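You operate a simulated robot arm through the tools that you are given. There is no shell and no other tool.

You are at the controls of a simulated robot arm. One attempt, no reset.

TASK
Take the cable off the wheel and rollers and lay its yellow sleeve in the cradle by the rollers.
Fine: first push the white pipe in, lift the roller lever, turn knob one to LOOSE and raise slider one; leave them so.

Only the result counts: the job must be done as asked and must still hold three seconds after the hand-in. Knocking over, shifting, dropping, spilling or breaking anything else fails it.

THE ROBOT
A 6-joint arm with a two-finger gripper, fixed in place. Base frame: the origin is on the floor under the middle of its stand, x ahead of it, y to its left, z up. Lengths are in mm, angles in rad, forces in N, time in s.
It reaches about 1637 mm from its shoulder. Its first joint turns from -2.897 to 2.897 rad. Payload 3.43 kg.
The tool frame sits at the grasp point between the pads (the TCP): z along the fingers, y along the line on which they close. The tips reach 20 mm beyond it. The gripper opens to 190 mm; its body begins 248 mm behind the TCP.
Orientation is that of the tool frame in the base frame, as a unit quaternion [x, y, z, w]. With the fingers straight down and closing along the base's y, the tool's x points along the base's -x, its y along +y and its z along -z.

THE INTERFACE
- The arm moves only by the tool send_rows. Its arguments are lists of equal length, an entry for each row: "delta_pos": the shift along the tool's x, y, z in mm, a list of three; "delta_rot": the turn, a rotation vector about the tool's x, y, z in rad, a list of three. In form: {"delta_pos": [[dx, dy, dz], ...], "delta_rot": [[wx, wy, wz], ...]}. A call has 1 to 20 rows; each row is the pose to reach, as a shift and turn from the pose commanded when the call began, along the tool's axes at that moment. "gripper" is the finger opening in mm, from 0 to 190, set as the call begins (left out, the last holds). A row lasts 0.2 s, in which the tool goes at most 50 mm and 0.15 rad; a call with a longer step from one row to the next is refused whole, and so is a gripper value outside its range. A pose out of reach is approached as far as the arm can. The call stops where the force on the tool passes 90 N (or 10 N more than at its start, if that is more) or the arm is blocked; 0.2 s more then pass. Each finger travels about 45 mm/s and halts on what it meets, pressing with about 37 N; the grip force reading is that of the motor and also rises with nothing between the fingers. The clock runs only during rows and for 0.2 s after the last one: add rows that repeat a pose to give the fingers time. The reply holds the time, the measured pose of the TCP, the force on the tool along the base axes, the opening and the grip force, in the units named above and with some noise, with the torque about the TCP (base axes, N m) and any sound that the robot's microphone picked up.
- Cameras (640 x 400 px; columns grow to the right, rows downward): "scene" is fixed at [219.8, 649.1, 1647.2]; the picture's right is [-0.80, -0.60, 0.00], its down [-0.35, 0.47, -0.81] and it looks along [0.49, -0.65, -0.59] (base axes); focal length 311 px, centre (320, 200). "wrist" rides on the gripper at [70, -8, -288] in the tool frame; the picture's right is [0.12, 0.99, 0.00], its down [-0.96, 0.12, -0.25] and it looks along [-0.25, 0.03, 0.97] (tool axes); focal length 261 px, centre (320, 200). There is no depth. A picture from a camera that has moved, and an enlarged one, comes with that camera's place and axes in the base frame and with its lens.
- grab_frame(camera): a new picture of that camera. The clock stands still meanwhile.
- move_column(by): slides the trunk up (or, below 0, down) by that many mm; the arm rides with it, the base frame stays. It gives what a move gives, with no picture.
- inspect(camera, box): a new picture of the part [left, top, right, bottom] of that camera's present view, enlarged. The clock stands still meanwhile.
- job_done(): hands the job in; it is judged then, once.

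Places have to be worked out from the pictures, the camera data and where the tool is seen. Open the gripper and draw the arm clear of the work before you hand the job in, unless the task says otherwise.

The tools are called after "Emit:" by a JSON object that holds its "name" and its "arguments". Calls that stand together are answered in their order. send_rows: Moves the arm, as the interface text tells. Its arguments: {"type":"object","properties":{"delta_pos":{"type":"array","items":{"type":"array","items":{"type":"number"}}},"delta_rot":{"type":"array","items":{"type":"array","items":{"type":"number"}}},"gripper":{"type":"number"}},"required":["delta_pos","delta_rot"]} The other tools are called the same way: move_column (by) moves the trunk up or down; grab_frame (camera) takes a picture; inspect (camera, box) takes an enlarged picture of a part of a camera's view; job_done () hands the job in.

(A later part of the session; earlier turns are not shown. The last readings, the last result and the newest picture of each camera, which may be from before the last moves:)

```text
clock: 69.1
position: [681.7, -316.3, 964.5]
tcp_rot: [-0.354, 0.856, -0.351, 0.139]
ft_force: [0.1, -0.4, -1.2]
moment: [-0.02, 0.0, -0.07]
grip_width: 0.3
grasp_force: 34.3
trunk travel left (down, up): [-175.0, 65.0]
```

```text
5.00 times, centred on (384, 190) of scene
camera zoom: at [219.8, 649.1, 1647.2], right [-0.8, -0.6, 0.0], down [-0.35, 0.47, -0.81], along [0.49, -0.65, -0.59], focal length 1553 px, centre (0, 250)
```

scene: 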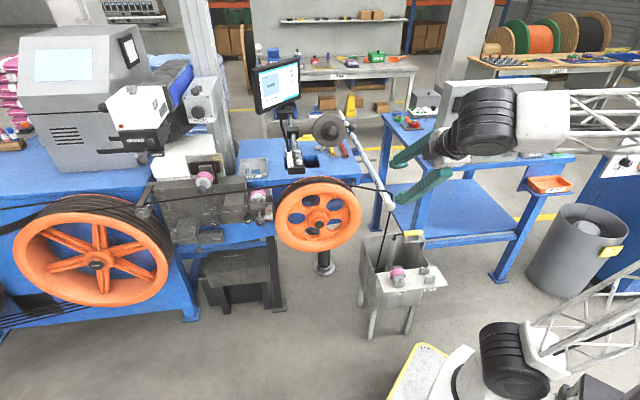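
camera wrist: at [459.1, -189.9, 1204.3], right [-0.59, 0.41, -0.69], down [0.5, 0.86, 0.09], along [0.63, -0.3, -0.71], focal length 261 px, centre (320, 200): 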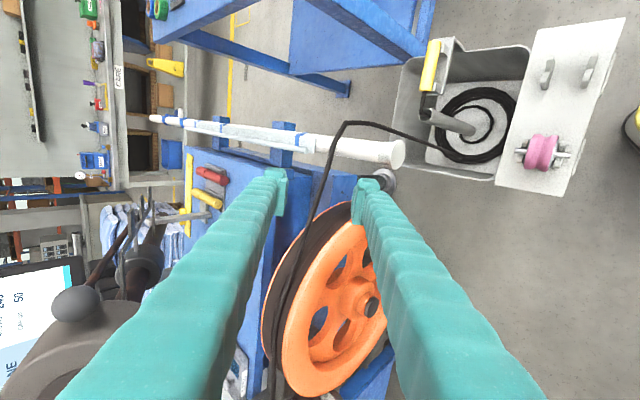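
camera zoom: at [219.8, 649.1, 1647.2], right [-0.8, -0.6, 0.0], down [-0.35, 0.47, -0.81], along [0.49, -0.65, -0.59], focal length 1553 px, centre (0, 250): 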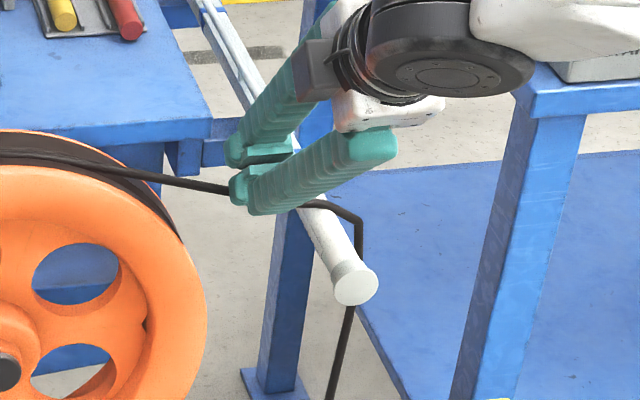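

The cable doesn't respond to the fingers at all, so it can only be handled by its sleeve. I retreat and go for the yellow sleeve (about a −5…74, f≈-704, z≈672).

Emit:
{"name": "send_rows", "arguments": {"delta_pos": [[0, 8, -40], [0, 16, -80], [0, 24, -120], [0, 32, -160], [0, 40, -200], [0, 45, -220]], "delta_rot": [[0, 0, 0], [0, 0, 0], [0, 0, 0], [0, 0, 0], [0, 0, 0], [0, 0, 0]], "gripper": 70}}

Emit:
{"name": "grab_frame", "arguments": {"camera": "scene"}}

```text
clock: 70.5
position: [550.2, -183.3, 1089.0]
tcp_rot: [-0.354, 0.855, -0.352, 0.139]
ft_force: [0.4, 0.3, 0.2]
moment: [0.0, 0.03, -0.07]
grip_width: 70.1
grasp_force: 0.0
trunk travel left (down, up): [-175.0, 65.0]
```

```text
taken
```

scene: 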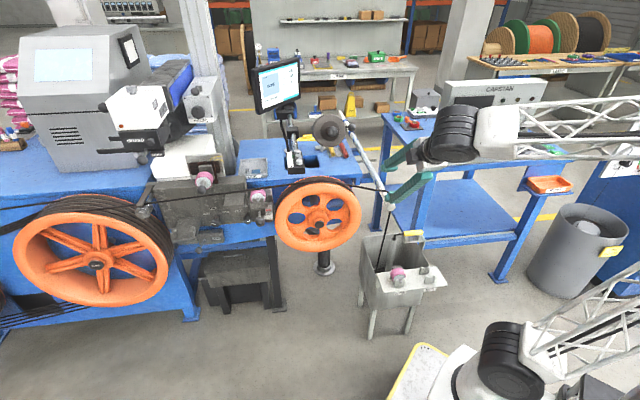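

I turn the tool to point straight down while moving above the sleeve.

Emit:
{"name": "send_rows", "arguments": {"delta_pos": [[32, -10, 28], [64, -20, 56], [97, -30, 83], [129, -40, 111], [161, -50, 139], [193, -60, 167], [225, -70, 194]], "delta_rot": [[-0.112, 0, 0], [-0.224, 0, 0], [-0.336, 0, 0], [-0.449, 0, 0], [-0.561, 0, 0], [-0.673, 0, 0], [-0.785, 0, 0]]}}

Emit:
{"name": "grab_frame", "arguments": {"camera": "wrist"}}

Emit:
{"name": "grab_frame", "arguments": {"camera": "scene"}}

```text
clock: 72.1
position: [521.6, -474.6, 1000.9]
tcp_rot: [-0.381, 0.925, 0.002, -0.007]
ft_force: [-0.4, 1.1, 1.6]
moment: [-0.34, -0.2, 0.02]
grip_width: 70.1
grasp_force: 0.1
trunk travel left (down, up): [-175.0, 65.0]
```

```text
taken
camera wrist: at [481.9, -528.0, 1290.0], right [-0.78, 0.62, 0.01], down [0.61, 0.76, 0.24], along [0.14, 0.19, -0.97], focal length 261 px, centre (320, 200)
```

wrist: 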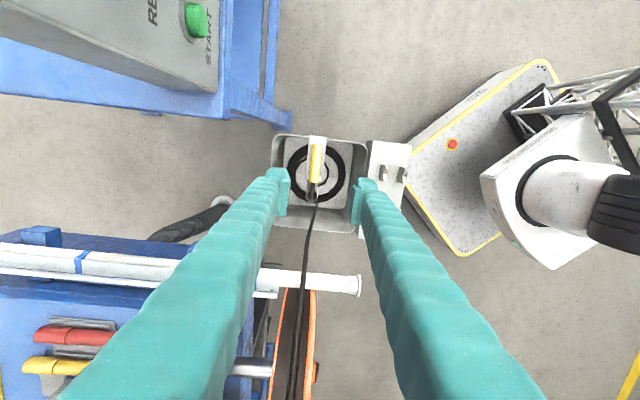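

```text
taken
```

scene: 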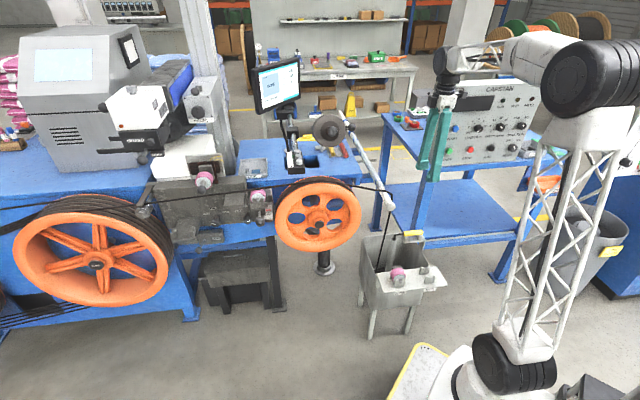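

I zoom on the sleeve and its holder from above.

Emit:
{"name": "inspect", "arguments": {"camera": "wrist", "box": [256, 120, 384, 220]}}

Emit:
{"name": "inspect", "arguments": {"camera": "wrist", "box": [285, 125, 349, 165]}}

Emit:
{"name": "inspect", "arguments": {"camera": "scene", "box": [370, 215, 450, 265]}}

```text
4.00 times, centred on (320, 170) of wrist
camera zoom: at [481.9, -528.0, 1290.0], right [-0.78, 0.62, 0.01], down [0.61, 0.76, 0.24], along [0.14, 0.19, -0.97], focal length 1043 px, centre (320, 320)
```

zoom: 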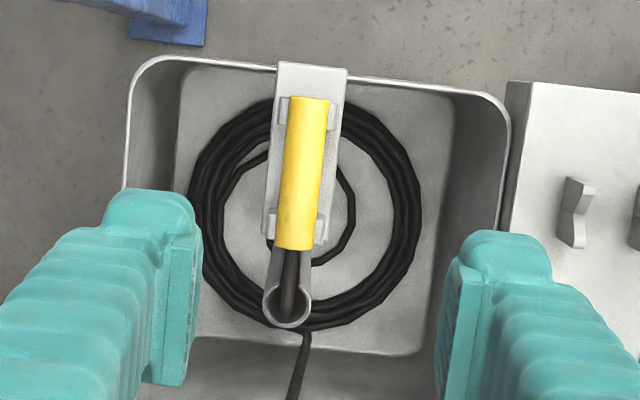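

```text
10.00 times, centred on (317, 145) of wrist
camera zoom: at [481.9, -528.0, 1290.0], right [-0.78, 0.62, 0.01], down [0.61, 0.76, 0.24], along [0.14, 0.19, -0.97], focal length 2606 px, centre (350, 750)
```

zoom: 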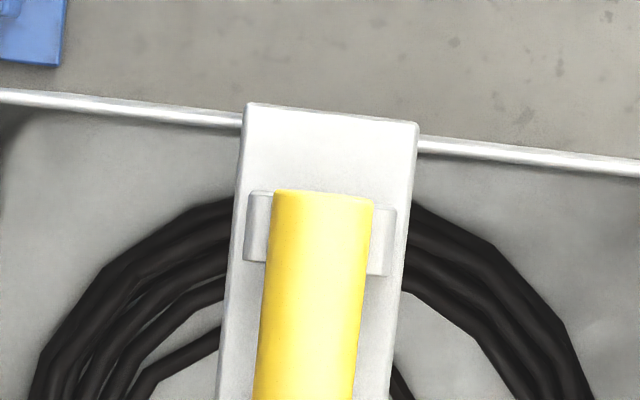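

```text
8.00 times, centred on (410, 240) of scene
camera zoom: at [219.8, 649.1, 1647.2], right [-0.8, -0.6, 0.0], down [-0.35, 0.47, -0.81], along [0.49, -0.65, -0.59], focal length 2485 px, centre (-400, -120)
```

zoom: 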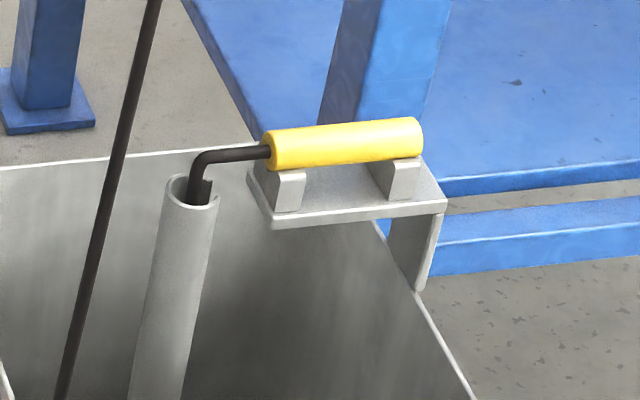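

Sleeve axis is aligned with the tool's x axis; it needs ~10 mm shift. I descend partway with that correction and re-check.

Emit:
{"name": "send_rows", "arguments": {"delta_pos": [[0, -5, 40], [0, -10, 80], [0, -10, 120], [0, -10, 160], [0, -10, 200], [0, -10, 240]], "delta_rot": [[0, 0, 0], [0, 0, 0], [0, 0, 0], [0, 0, 0], [0, 0, 0], [0, 0, 0]]}}

Emit:
{"name": "inspect", "arguments": {"camera": "wrist", "box": [240, 110, 400, 210]}}

Emit:
{"name": "inspect", "arguments": {"camera": "scene", "box": [360, 170, 488, 250]}}

```text
clock: 73.5
position: [524.0, -482.0, 765.1]
tcp_rot: [-0.38, 0.925, 0.002, -0.007]
ft_force: [-0.6, 0.9, 0.3]
moment: [-0.07, -0.06, 0.03]
grip_width: 70.2
grasp_force: 0.0
trunk travel left (down, up): [-175.0, 65.0]
```

```text
4.00 times, centred on (320, 160) of wrist
camera zoom: at [484.6, -536.2, 1054.0], right [-0.78, 0.62, 0.01], down [0.61, 0.76, 0.24], along [0.14, 0.19, -0.97], focal length 1043 px, centre (320, 360)
```

zoom: 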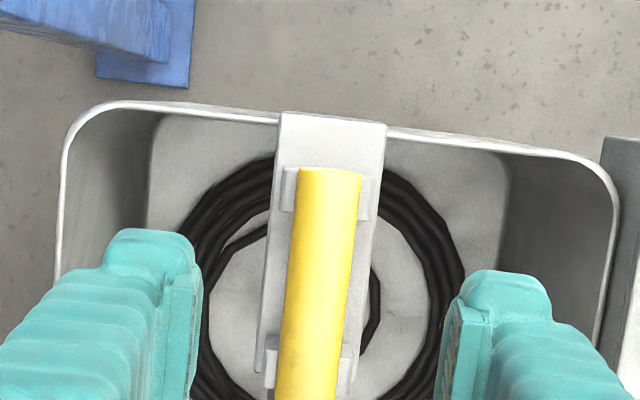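

```text
5.00 times, centred on (424, 210) of scene
camera zoom: at [219.8, 649.1, 1647.2], right [-0.8, -0.6, 0.0], down [-0.35, 0.47, -0.81], along [0.49, -0.65, -0.59], focal length 1553 px, centre (-200, 150)
```

zoom: 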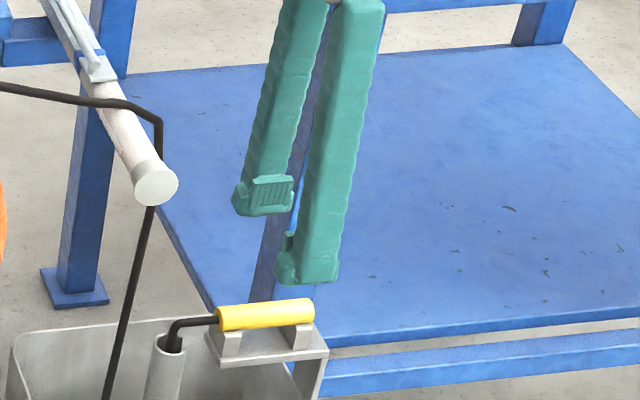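

Aligned laterally. I descend 60 mm more (with a 5 mm shift toward the sleeve middle) and check the height.

Emit:
{"name": "send_rows", "arguments": {"delta_pos": [[3, 0, 30], [5, 0, 60]], "delta_rot": [[0, 0, 0], [0, 0, 0]]}}

Emit:
{"name": "inspect", "arguments": {"camera": "wrist", "box": [240, 130, 400, 230]}}

Emit:
{"name": "inspect", "arguments": {"camera": "scene", "box": [370, 210, 450, 260]}}

```text
clock: 74.1
position: [519.3, -486.8, 702.9]
tcp_rot: [-0.381, 0.925, 0.002, -0.008]
ft_force: [0.0, 0.3, 0.3]
moment: [-0.06, -0.06, -0.03]
grip_width: 69.6
grasp_force: 0.0
trunk travel left (down, up): [-175.0, 65.0]
```

```text
4.00 times, centred on (320, 180) of wrist
camera zoom: at [479.7, -539.5, 991.5], right [-0.78, 0.62, 0.01], down [0.61, 0.76, 0.24], along [0.14, 0.19, -0.97], focal length 1043 px, centre (320, 280)
```

zoom: 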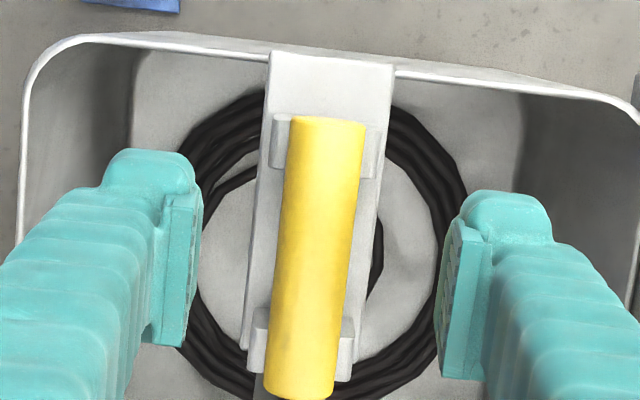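

```text
8.00 times, centred on (410, 235) of scene
camera zoom: at [219.8, 649.1, 1647.2], right [-0.8, -0.6, 0.0], down [-0.35, 0.47, -0.81], along [0.49, -0.65, -0.59], focal length 2485 px, centre (-400, -80)
```

zoom: 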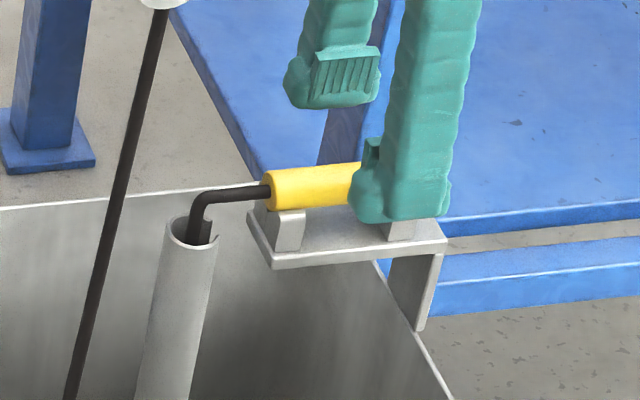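

I adjust 7 mm toward the cable end and descend the final 34 mm, then close on the sleeve.

Emit:
{"name": "send_rows", "arguments": {"delta_pos": [[-7, 0, 12], [-7, 0, 24], [-7, 0, 34]], "delta_rot": [[0, 0, 0], [0, 0, 0], [0, 0, 0]]}}

Emit:
{"name": "send_rows", "arguments": {"delta_pos": [[0, 0, 0], [0, 0, 0], [0, 0, 0], [0, 0, 0], [0, 0, 0]], "delta_rot": [[0, 0, 0], [0, 0, 0], [0, 0, 0], [0, 0, 0], [0, 0, 0]], "gripper": 0}}

Emit:
{"name": "inspect", "arguments": {"camera": "wrist", "box": [240, 130, 400, 230]}}

Emit:
{"name": "inspect", "arguments": {"camera": "scene", "box": [370, 210, 450, 260]}}

```text
clock: 74.9
position: [523.8, -480.7, 669.0]
tcp_rot: [-0.38, 0.925, 0.003, -0.008]
ft_force: [-0.2, 0.4, 0.1]
moment: [0.02, -0.04, 0.02]
grip_width: 69.9
grasp_force: 0.1
trunk travel left (down, up): [-175.0, 65.0]
```

```text
clock: 76.1
position: [524.8, -481.4, 667.7]
tcp_rot: [-0.381, 0.925, 0.002, -0.008]
ft_force: [11.8, -12.5, 9.7]
moment: [-0.29, 0.02, 0.3]
grip_width: 22.5
grasp_force: 36.8
trunk travel left (down, up): [-175.0, 65.0]
```

```text
4.00 times, centred on (320, 180) of wrist
camera zoom: at [484.4, -534.9, 958.2], right [-0.78, 0.62, 0.01], down [0.61, 0.76, 0.24], along [0.14, 0.19, -0.97], focal length 1043 px, centre (320, 280)
```

zoom: 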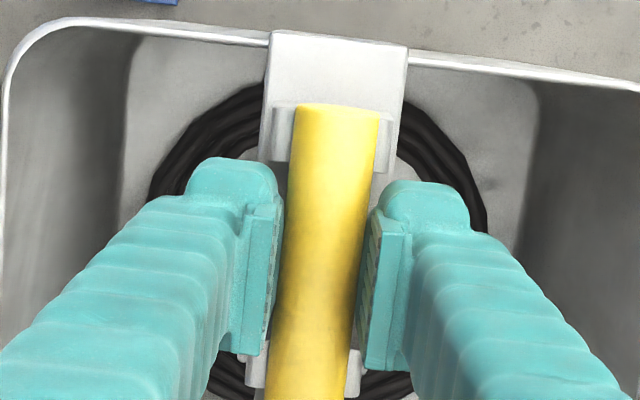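

```text
8.00 times, centred on (410, 235) of scene
camera zoom: at [219.8, 649.1, 1647.2], right [-0.8, -0.6, 0.0], down [-0.35, 0.47, -0.81], along [0.49, -0.65, -0.59], focal length 2485 px, centre (-400, -80)
```

zoom: 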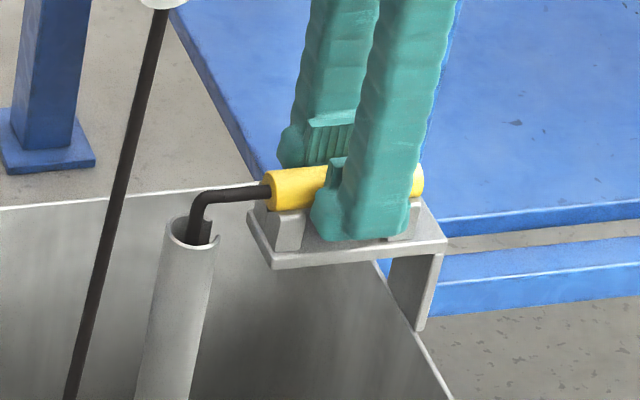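

Sleeve gripped at 22.5 mm. I lift it slowly 40 mm and watch how the cable behaves.

Emit:
{"name": "send_rows", "arguments": {"delta_pos": [[0, 0, -8], [0, 0, -16], [0, 0, -24], [0, 0, -32], [0, 0, -40]], "delta_rot": [[0, 0, 0], [0, 0, 0], [0, 0, 0], [0, 0, 0], [0, 0, 0]]}}

Emit:
{"name": "grab_frame", "arguments": {"camera": "wrist"}}

Emit:
{"name": "inspect", "arguments": {"camera": "scene", "box": [350, 190, 478, 270]}}

```text
clock: 77.3
position: [523.4, -478.2, 706.9]
tcp_rot: [-0.38, 0.925, 0.002, -0.007]
ft_force: [-0.4, 0.3, -0.6]
moment: [0.03, 0.02, -0.02]
grip_width: 22.8
grasp_force: 36.4
trunk travel left (down, up): [-175.0, 65.0]
```

```text
taken
camera wrist: at [484.2, -533.3, 997.5], right [-0.78, 0.62, 0.01], down [0.61, 0.76, 0.24], along [0.14, 0.19, -0.97], focal length 261 px, centre (320, 200)
```

wrist: 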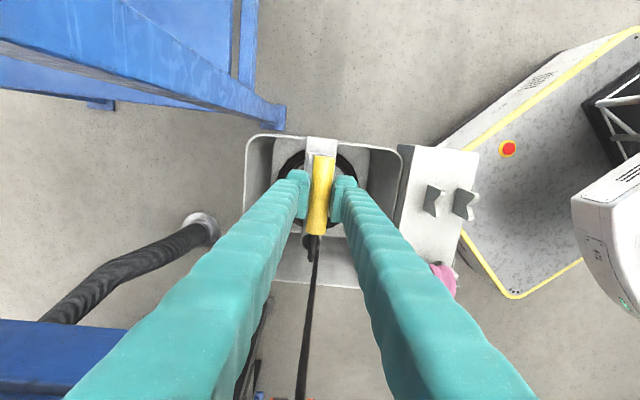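

```text
5.00 times, centred on (414, 230) of scene
camera zoom: at [219.8, 649.1, 1647.2], right [-0.8, -0.6, 0.0], down [-0.35, 0.47, -0.81], along [0.49, -0.65, -0.59], focal length 1553 px, centre (-150, 50)
```

zoom: 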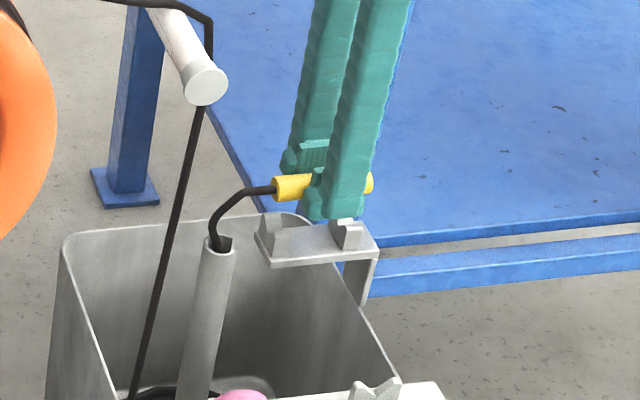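

The cable slides out of the tube and follows the sleeve. I lift another 150 mm and watch the bin coil and the strand at the pipe.

Emit:
{"name": "send_rows", "arguments": {"delta_pos": [[0, 0, -25], [0, 0, -50], [0, 0, -75], [0, 0, -100], [0, 0, -125], [0, 0, -150]], "delta_rot": [[0, 0, 0], [0, 0, 0], [0, 0, 0], [0, 0, 0], [0, 0, 0], [0, 0, 0]]}}

Emit:
{"name": "inspect", "arguments": {"camera": "wrist", "box": [220, 110, 420, 235]}}

Emit:
{"name": "inspect", "arguments": {"camera": "scene", "box": [330, 160, 490, 260]}}

Emit:
{"name": "inspect", "arguments": {"camera": "scene", "box": [240, 160, 400, 260]}}

```text
clock: 78.7
position: [525.2, -481.1, 856.4]
tcp_rot: [-0.381, 0.925, 0.003, -0.008]
ft_force: [1.9, -0.7, -1.6]
moment: [0.04, 0.06, -0.01]
grip_width: 22.3
grasp_force: 37.0
trunk travel left (down, up): [-175.0, 65.0]
```

```text
3.20 times, centred on (320, 172) of wrist
camera zoom: at [486.5, -535.7, 1146.1], right [-0.78, 0.62, 0.01], down [0.61, 0.76, 0.24], along [0.14, 0.19, -0.97], focal length 834 px, centre (320, 288)
```

zoom: 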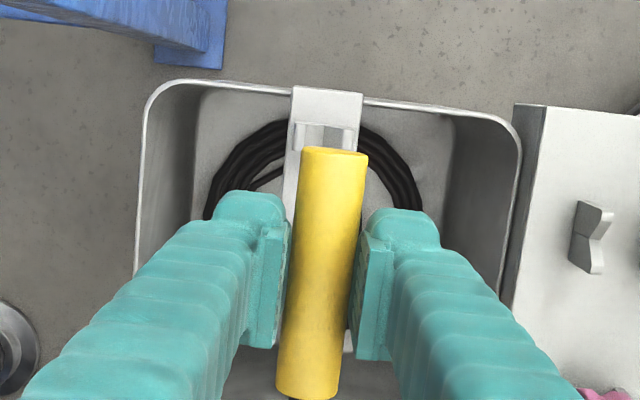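

```text
4.00 times, centred on (410, 210) of scene
camera zoom: at [219.8, 649.1, 1647.2], right [-0.8, -0.6, 0.0], down [-0.35, 0.47, -0.81], along [0.49, -0.65, -0.59], focal length 1242 px, centre (-40, 160)
```

zoom: 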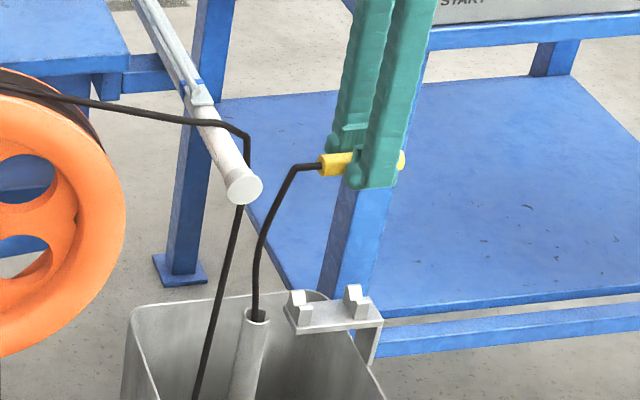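

```text
4.00 times, centred on (320, 210) of scene
camera zoom: at [219.8, 649.1, 1647.2], right [-0.8, -0.6, 0.0], down [-0.35, 0.47, -0.81], along [0.49, -0.65, -0.59], focal length 1242 px, centre (320, 160)
```

zoom: 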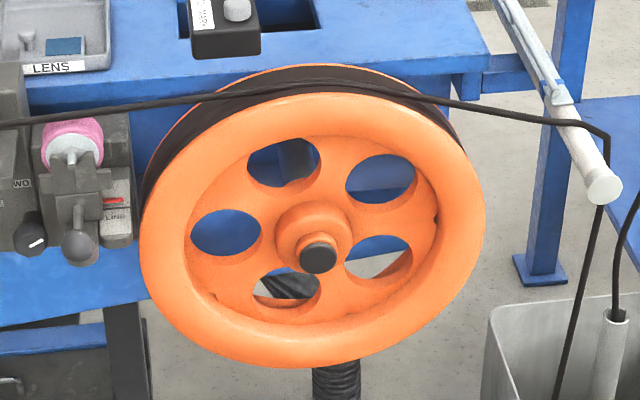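

The strand at the pipe is unchanged; the cable simply feeds out of the tube. I lift further and check the coil in the bin.

Emit:
{"name": "send_rows", "arguments": {"delta_pos": [[0, 0, -35], [0, 0, -70], [0, 0, -105], [0, 0, -140], [0, 0, -175], [0, 0, -210], [0, 0, -245]], "delta_rot": [[0, 0, 0], [0, 0, 0], [0, 0, 0], [0, 0, 0], [0, 0, 0], [0, 0, 0], [0, 0, 0]]}}

Emit:
{"name": "inspect", "arguments": {"camera": "wrist", "box": [240, 120, 400, 220]}}

Emit:
{"name": "inspect", "arguments": {"camera": "scene", "box": [330, 90, 490, 270]}}

Emit:
{"name": "inspect", "arguments": {"camera": "scene", "box": [350, 220, 446, 280]}}

```text
clock: 80.3
position: [529.2, -477.2, 1103.6]
tcp_rot: [-0.381, 0.925, 0.003, -0.008]
ft_force: [0.0, -0.6, -1.7]
moment: [0.05, 0.02, 0.02]
grip_width: 22.6
grasp_force: 36.9
trunk travel left (down, up): [-175.0, 65.0]
```

```text
4.00 times, centred on (320, 170) of wrist
camera zoom: at [490.1, -531.9, 1392.5], right [-0.78, 0.62, 0.01], down [0.61, 0.76, 0.24], along [0.14, 0.19, -0.97], focal length 1043 px, centre (320, 320)
```

zoom: 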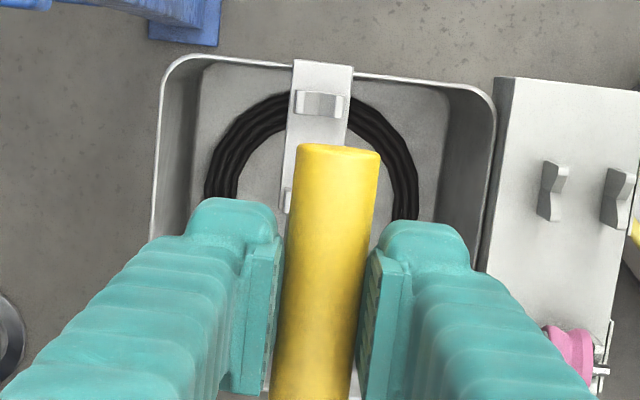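

```text
2.22 times, centred on (410, 180) of scene
camera zoom: at [219.8, 649.1, 1647.2], right [-0.8, -0.6, 0.0], down [-0.35, 0.47, -0.81], along [0.49, -0.65, -0.59], focal length 690 px, centre (120, 244)
```

zoom: 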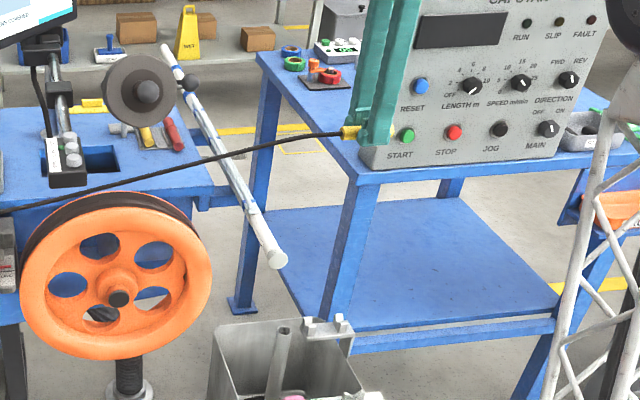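

```text
6.67 times, centred on (398, 250) of scene
camera zoom: at [219.8, 649.1, 1647.2], right [-0.8, -0.6, 0.0], down [-0.35, 0.47, -0.81], along [0.49, -0.65, -0.59], focal length 2071 px, centre (-200, -133)
```

zoom: 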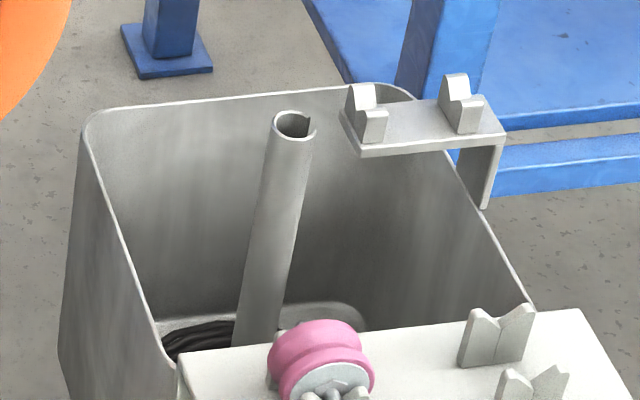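

The whole cable has come free of tube, bin and pipe: it now runs straight from the guide over the machine to the sleeve in my gripper. I check where it lies relative to the wheel and rollers.

Emit:
{"name": "inspect", "arguments": {"camera": "scene", "box": [230, 130, 422, 250]}}

Emit:
{"name": "inspect", "arguments": {"camera": "scene", "box": [110, 140, 302, 260]}}

Emit:
{"name": "grab_frame", "arguments": {"camera": "wrist"}}

```text
3.33 times, centred on (326, 190) of scene
camera zoom: at [219.8, 649.1, 1647.2], right [-0.8, -0.6, 0.0], down [-0.35, 0.47, -0.81], along [0.49, -0.65, -0.59], focal length 1035 px, centre (300, 233)
```

zoom: 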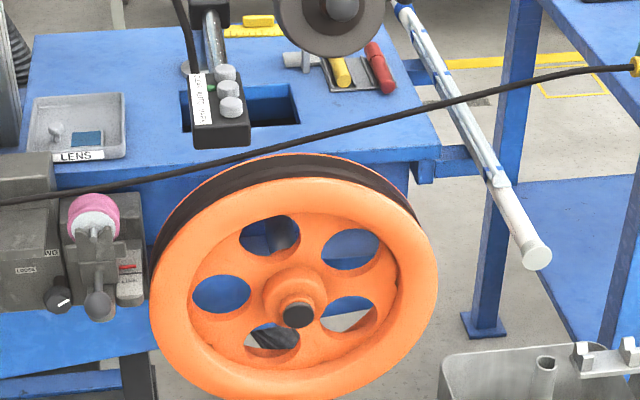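

```text
3.33 times, centred on (206, 200) of scene
camera zoom: at [219.8, 649.1, 1647.2], right [-0.8, -0.6, 0.0], down [-0.35, 0.47, -0.81], along [0.49, -0.65, -0.59], focal length 1035 px, centre (700, 200)
```

zoom: 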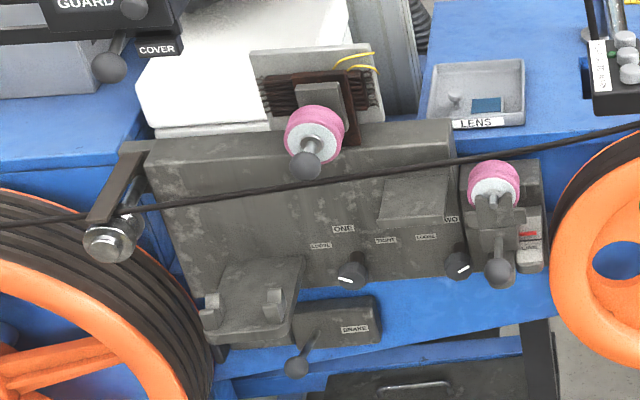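

```text
taken
camera wrist: at [490.1, -531.9, 1392.5], right [-0.78, 0.62, 0.01], down [0.61, 0.76, 0.24], along [0.14, 0.19, -0.97], focal length 261 px, centre (320, 200)
```

wrist: 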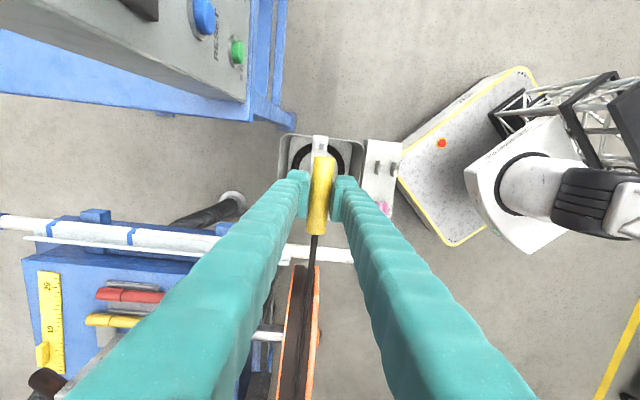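

The cable is now lifted clear above wheel and roller two. I carry the sleeve forward (keeping the cable about equally taut) so the cable comes in front of the wheel and rollers.

Emit:
{"name": "send_rows", "arguments": {"delta_pos": [[-3, 40, 0], [-7, 80, 0], [-12, 120, 0], [-18, 160, 0], [-24, 200, 0], [-31, 240, 0], [-38, 280, 0]], "delta_rot": [[0, 0, 0], [0, 0, 0], [0, 0, 0], [0, 0, 0], [0, 0, 0], [0, 0, 0], [0, 0, 0]]}}

Emit:
{"name": "grab_frame", "arguments": {"camera": "scene"}}

Emit:
{"name": "inspect", "arguments": {"camera": "scene", "box": [130, 130, 386, 290]}}

Emit:
{"name": "grab_frame", "arguments": {"camera": "wrist"}}

```text
clock: 81.9
position: [369.6, -260.8, 1088.8]
tcp_rot: [-0.38, 0.925, 0.02, -0.017]
ft_force: [-0.9, -0.4, -0.9]
moment: [-0.06, -0.1, -0.01]
grip_width: 22.3
grasp_force: 37.3
trunk travel left (down, up): [-175.0, 65.0]
```

```text
taken
```

scene: 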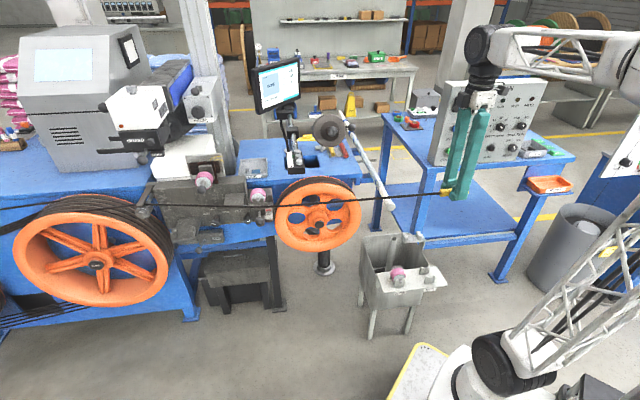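

```text
2.50 times, centred on (258, 210) of scene
camera zoom: at [219.8, 649.1, 1647.2], right [-0.8, -0.6, 0.0], down [-0.35, 0.47, -0.81], along [0.49, -0.65, -0.59], focal length 776 px, centre (475, 175)
```

zoom: 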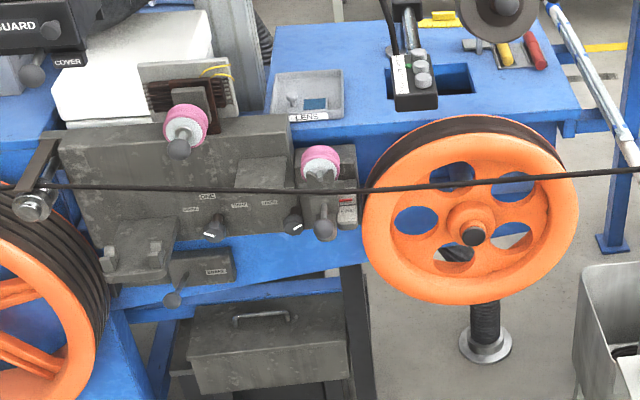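

```text
taken
camera wrist: at [338.7, -321.5, 1378.5], right [-0.78, 0.62, 0.05], down [0.61, 0.75, 0.24], along [0.11, 0.22, -0.97], focal length 261 px, centre (320, 200)
```

wrist: 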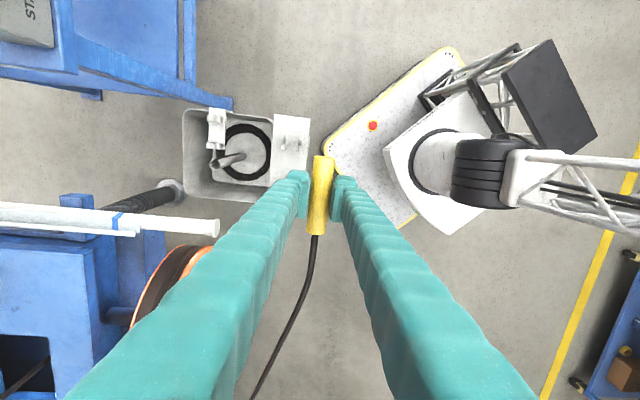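

The cable now hangs in front of wheel and rollers. I move the sleeve left along the machine front while tilting the tool so the gripper leans toward the robot (the imager overhangs the cradle).

Emit:
{"name": "send_rows", "arguments": {"delta_pos": [[-42, 2, 1], [-84, 3, 2], [-127, 5, 3], [-169, 6, 4], [-211, 8, 5], [-254, 10, 6], [-296, 11, 7], [-338, 13, 8], [-381, 14, 9], [-423, 16, 10]], "delta_rot": [[0.061, -0.002, 0], [0.122, -0.003, 0], [0.183, -0.005, 0], [0.244, -0.006, 0], [0.305, -0.008, 0], [0.366, -0.01, 0], [0.427, -0.011, 0], [0.488, -0.013, 0], [0.549, -0.014, 0], [0.61, -0.016, 0]]}}

Emit:
{"name": "grab_frame", "arguments": {"camera": "scene"}}

Emit:
{"name": "grab_frame", "arguments": {"camera": "wrist"}}

```text
clock: 84.1
position: [652.5, 55.8, 1093.3]
tcp_rot: [-0.365, 0.883, -0.272, 0.114]
ft_force: [0.4, -0.5, -0.5]
moment: [0.2, -0.06, 0.14]
grip_width: 22.6
grasp_force: 37.3
trunk travel left (down, up): [-175.0, 65.0]
```

```text
taken
```

scene: 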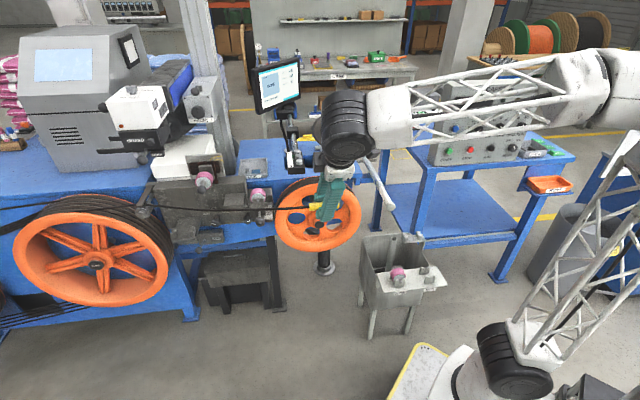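

```text
taken
camera wrist: at [489.9, 116.9, 1335.4], right [-0.66, 0.5, -0.56], down [0.51, 0.85, 0.14], along [0.55, -0.19, -0.81], focal length 261 px, centre (320, 200)
```

wrist: 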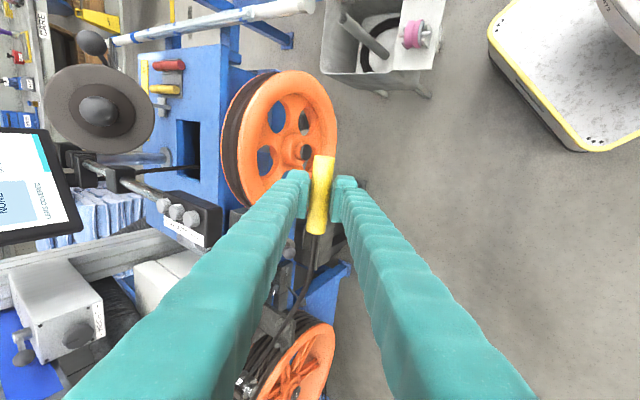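

The cable follows in front of the machine. I zoom in on it.

Emit:
{"name": "inspect", "arguments": {"camera": "scene", "box": [110, 140, 366, 300]}}

Emit:
{"name": "inspect", "arguments": {"camera": "scene", "box": [100, 90, 228, 170]}}

Emit:
{"name": "inspect", "arguments": {"camera": "wrist", "box": [220, 220, 380, 400]}}

```text
2.50 times, centred on (238, 220) of scene
camera zoom: at [219.8, 649.1, 1647.2], right [-0.8, -0.6, 0.0], down [-0.35, 0.47, -0.81], along [0.49, -0.65, -0.59], focal length 776 px, centre (525, 150)
```

zoom: 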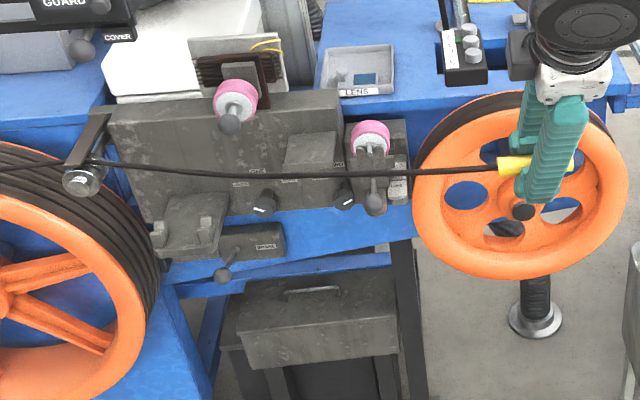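

```text
5.00 times, centred on (164, 130) of scene
camera zoom: at [219.8, 649.1, 1647.2], right [-0.8, -0.6, 0.0], down [-0.35, 0.47, -0.81], along [0.49, -0.65, -0.59], focal length 1553 px, centre (1100, 550)
```

zoom: 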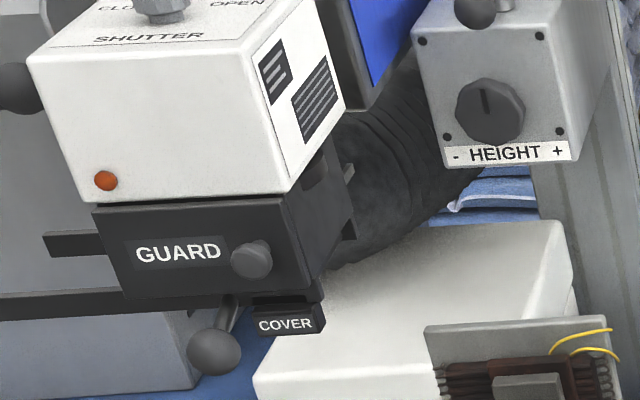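

```text
2.22 times, centred on (300, 310) of wrist
camera zoom: at [489.9, 116.9, 1335.4], right [-0.66, 0.5, -0.56], down [0.51, 0.85, 0.14], along [0.55, -0.19, -0.81], focal length 579 px, centre (364, -44)
```

zoom: 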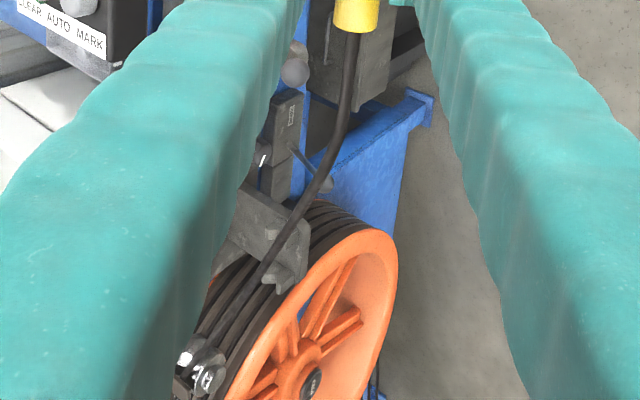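

The cable stays nearly straight and off all rollers. I continue left toward the cradle, lowering a little, still well in front of the machine.

Emit:
{"name": "send_rows", "arguments": {"delta_pos": [[-40, 5, 8], [-80, 9, 16], [-120, 14, 24], [-160, 18, 33], [-200, 23, 41], [-240, 27, 49], [-280, 32, 57], [-320, 37, 65], [-360, 41, 73], [-400, 46, 81]], "delta_rot": [[0, 0, 0], [0, 0, 0], [0, 0, 0], [0, 0, 0], [0, 0, 0], [0, 0, 0], [0, 0, 0], [0, 0, 0], [0, 0, 0], [0, 0, 0]]}}

Emit:
{"name": "grab_frame", "arguments": {"camera": "scene"}}

Emit:
{"name": "grab_frame", "arguments": {"camera": "wrist"}}

```text
clock: 86.3
position: [938.5, 331.8, 998.8]
tcp_rot: [-0.365, 0.883, -0.272, 0.114]
ft_force: [0.6, -0.3, -0.8]
moment: [0.2, -0.01, 0.08]
grip_width: 22.4
grasp_force: 37.5
trunk travel left (down, up): [-175.0, 65.0]
```

```text
taken
```

scene: 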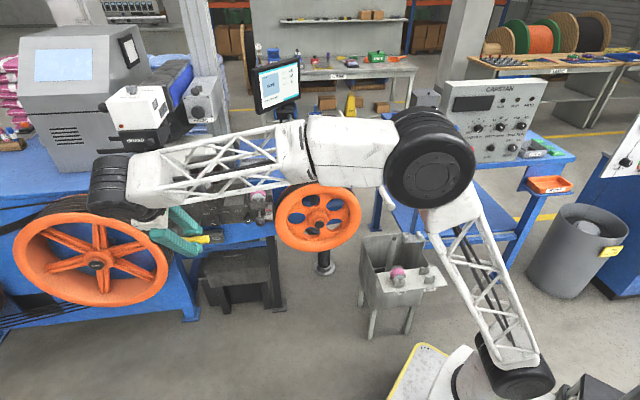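

```text
taken
camera wrist: at [777.1, 393.9, 1241.3], right [-0.66, 0.5, -0.56], down [0.51, 0.85, 0.14], along [0.55, -0.19, -0.82], focal length 261 px, centre (320, 200)
```

wrist: 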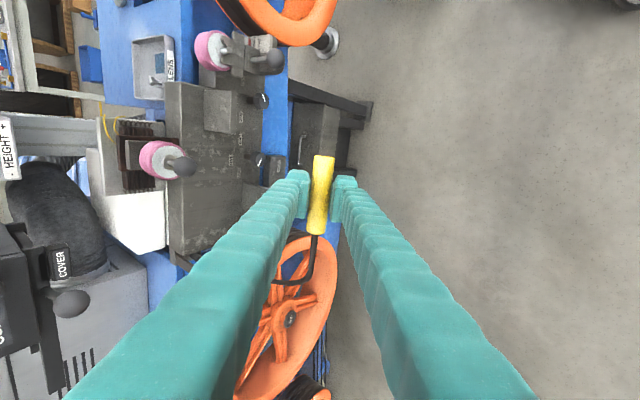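

The imager's lever ball is at about (a 1044, f −627, z 1176), so a ~34° lean clears it. I move in front of and above the cradle (mid a≈1015, f≈-668) and look.

Emit:
{"name": "send_rows", "arguments": {"delta_pos": [[-29, -6, 30], [-58, -12, 60], [-88, -18, 90], [-117, -25, 121]], "delta_rot": [[0, 0, 0], [0, 0, 0], [0, 0, 0], [0, 0, 0]]}}

Emit:
{"name": "grab_frame", "arguments": {"camera": "wrist"}}

Emit:
{"name": "inspect", "arguments": {"camera": "scene", "box": [110, 170, 270, 270]}}

```text
clock: 87.3
position: [1084.3, 353.9, 913.3]
tcp_rot: [-0.366, 0.882, -0.273, 0.115]
ft_force: [-0.4, 0.3, -0.4]
moment: [0.16, -0.01, 0.07]
grip_width: 22.9
grasp_force: 36.7
trunk travel left (down, up): [-175.0, 65.0]
```

```text
taken
camera wrist: at [923.6, 414.5, 1156.7], right [-0.66, 0.5, -0.56], down [0.51, 0.85, 0.14], along [0.55, -0.19, -0.82], focal length 261 px, centre (320, 200)
```

wrist: 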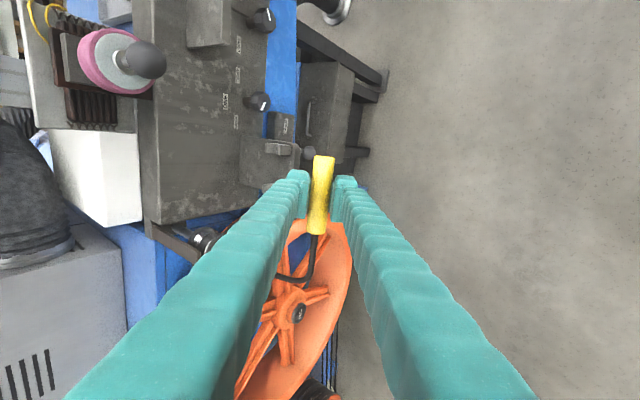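

```text
4.00 times, centred on (190, 220) of scene
camera zoom: at [219.8, 649.1, 1647.2], right [-0.8, -0.6, 0.0], down [-0.35, 0.47, -0.81], along [0.49, -0.65, -0.59], focal length 1242 px, centre (840, 120)
```

zoom: 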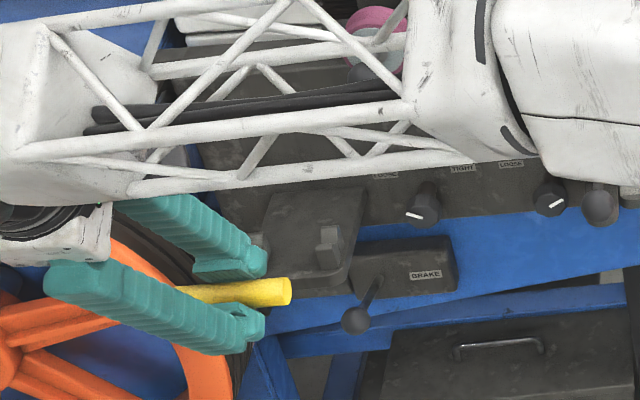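

I zoom in to see the cradle posts beside the sleeve.

Emit:
{"name": "inspect", "arguments": {"camera": "wrist", "box": [220, 110, 348, 190]}}

Emit:
{"name": "inspect", "arguments": {"camera": "scene", "box": [150, 200, 230, 250]}}

```text
5.00 times, centred on (284, 150) of wrist
camera zoom: at [923.6, 414.5, 1156.7], right [-0.66, 0.5, -0.56], down [0.51, 0.85, 0.14], along [0.55, -0.19, -0.82], focal length 1303 px, centre (500, 450)
```

zoom: 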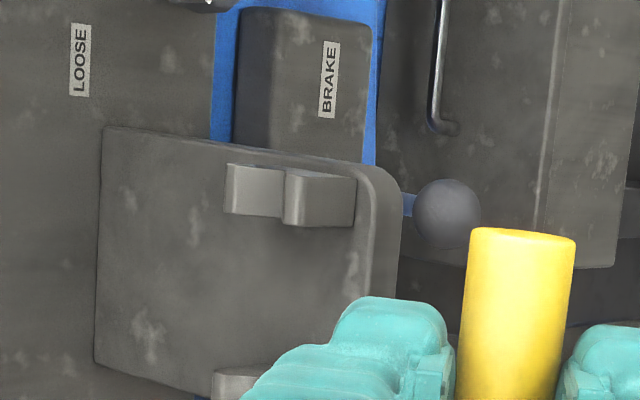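

```text
8.00 times, centred on (190, 225) of scene
camera zoom: at [219.8, 649.1, 1647.2], right [-0.8, -0.6, 0.0], down [-0.35, 0.47, -0.81], along [0.49, -0.65, -0.59], focal length 2485 px, centre (1360, 0)
```

zoom: 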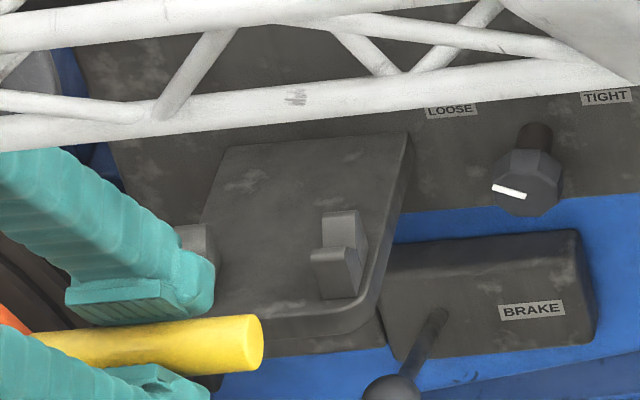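

I move the sleeve to just above the notches (about 35 mm high) and compare again.

Emit:
{"name": "send_rows", "arguments": {"delta_pos": [[0, -24, 26], [1, -48, 53], [2, -72, 79], [2, -96, 106]], "delta_rot": [[0, 0, 0], [0, 0, 0], [0, 0, 0], [0, 0, 0]]}}

Emit:
{"name": "grab_frame", "arguments": {"camera": "wrist"}}

Emit:
{"name": "inspect", "arguments": {"camera": "wrist", "box": [256, 130, 384, 250]}}

Emit:
{"name": "inspect", "arguments": {"camera": "scene", "box": [150, 200, 230, 250]}}

```text
clock: 88.3
position: [1181.2, 253.4, 882.0]
tcp_rot: [-0.365, 0.883, -0.273, 0.114]
ft_force: [0.1, 0.3, -1.8]
moment: [0.01, -0.01, 0.01]
grip_width: 22.8
grasp_force: 37.3
trunk travel left (down, up): [-175.0, 65.0]
```

```text
taken
camera wrist: at [1021.9, 314.2, 1124.1], right [-0.66, 0.5, -0.56], down [0.51, 0.85, 0.14], along [0.55, -0.19, -0.82], focal length 261 px, centre (320, 200)
```

wrist: 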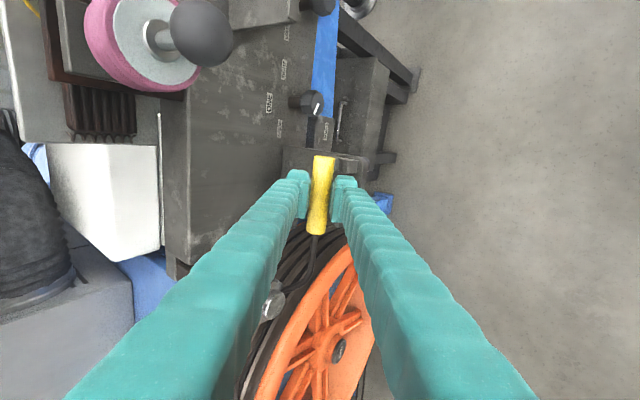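

```text
3.33 times, centred on (320, 190) of wrist
camera zoom: at [1021.9, 314.2, 1124.1], right [-0.66, 0.5, -0.56], down [0.51, 0.85, 0.14], along [0.55, -0.19, -0.82], focal length 869 px, centre (320, 233)
```

zoom: 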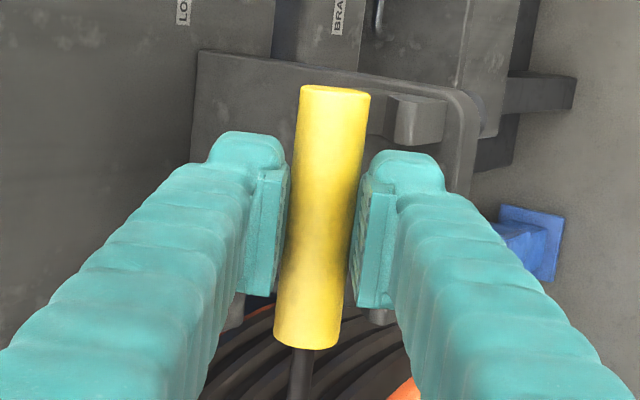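

```text
8.00 times, centred on (190, 225) of scene
camera zoom: at [219.8, 649.1, 1647.2], right [-0.8, -0.6, 0.0], down [-0.35, 0.47, -0.81], along [0.49, -0.65, -0.59], focal length 2485 px, centre (1360, 0)
```

zoom: 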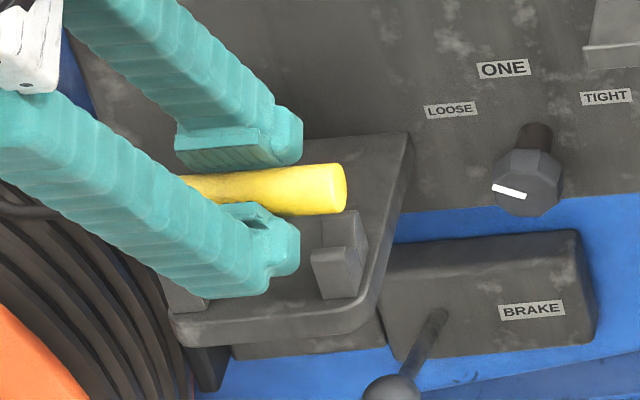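

The sleeve is above the notches and aligned along the cradle. I zoom in to check finger width against the gap between the posts.

Emit:
{"name": "inspect", "arguments": {"camera": "wrist", "box": [280, 145, 376, 205]}}

Emit:
{"name": "inspect", "arguments": {"camera": "wrist", "box": [280, 195, 376, 255]}}

Emit:
{"name": "inspect", "arguments": {"camera": "scene", "box": [155, 205, 219, 245]}}

```text
6.67 times, centred on (328, 175) of wrist
camera zoom: at [1021.9, 314.2, 1124.1], right [-0.66, 0.5, -0.56], down [0.51, 0.85, 0.14], along [0.55, -0.19, -0.82], focal length 1738 px, centre (267, 367)
```

zoom: 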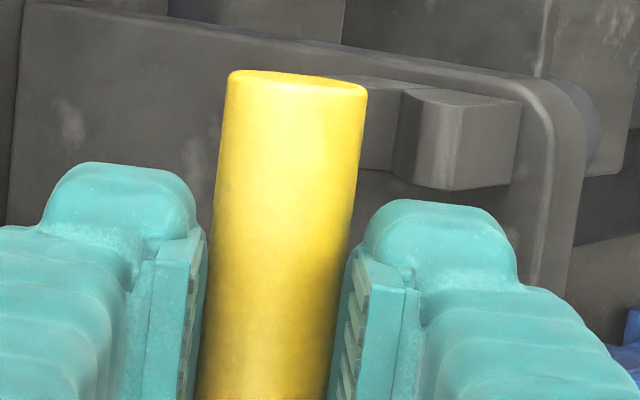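

```text
6.67 times, centred on (328, 225) of wrist
camera zoom: at [1021.9, 314.2, 1124.1], right [-0.66, 0.5, -0.56], down [0.51, 0.85, 0.14], along [0.55, -0.19, -0.82], focal length 1738 px, centre (267, 33)
```

zoom: 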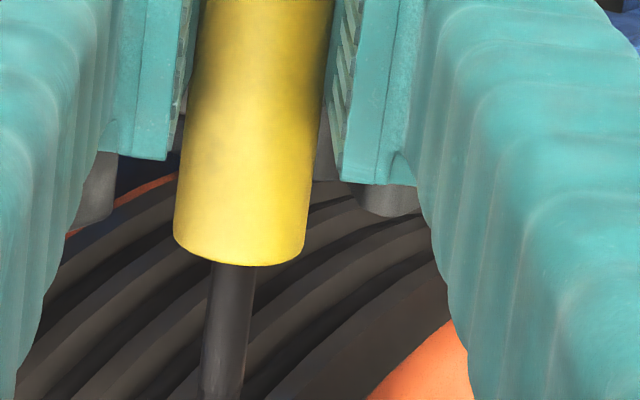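

```text
10.00 times, centred on (187, 225) of scene
camera zoom: at [219.8, 649.1, 1647.2], right [-0.8, -0.6, 0.0], down [-0.35, 0.47, -0.81], along [0.49, -0.65, -0.59], focal length 3106 px, centre (1650, -50)
```

zoom: 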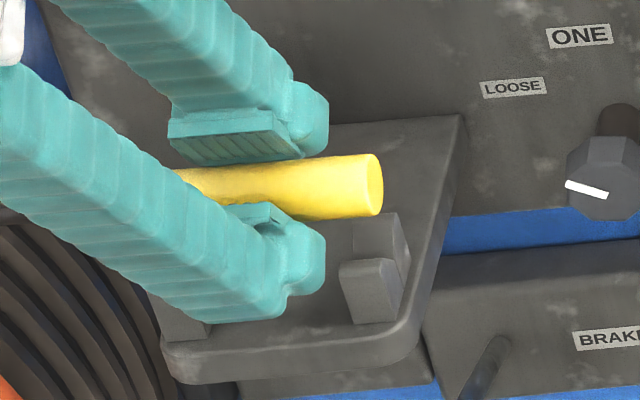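

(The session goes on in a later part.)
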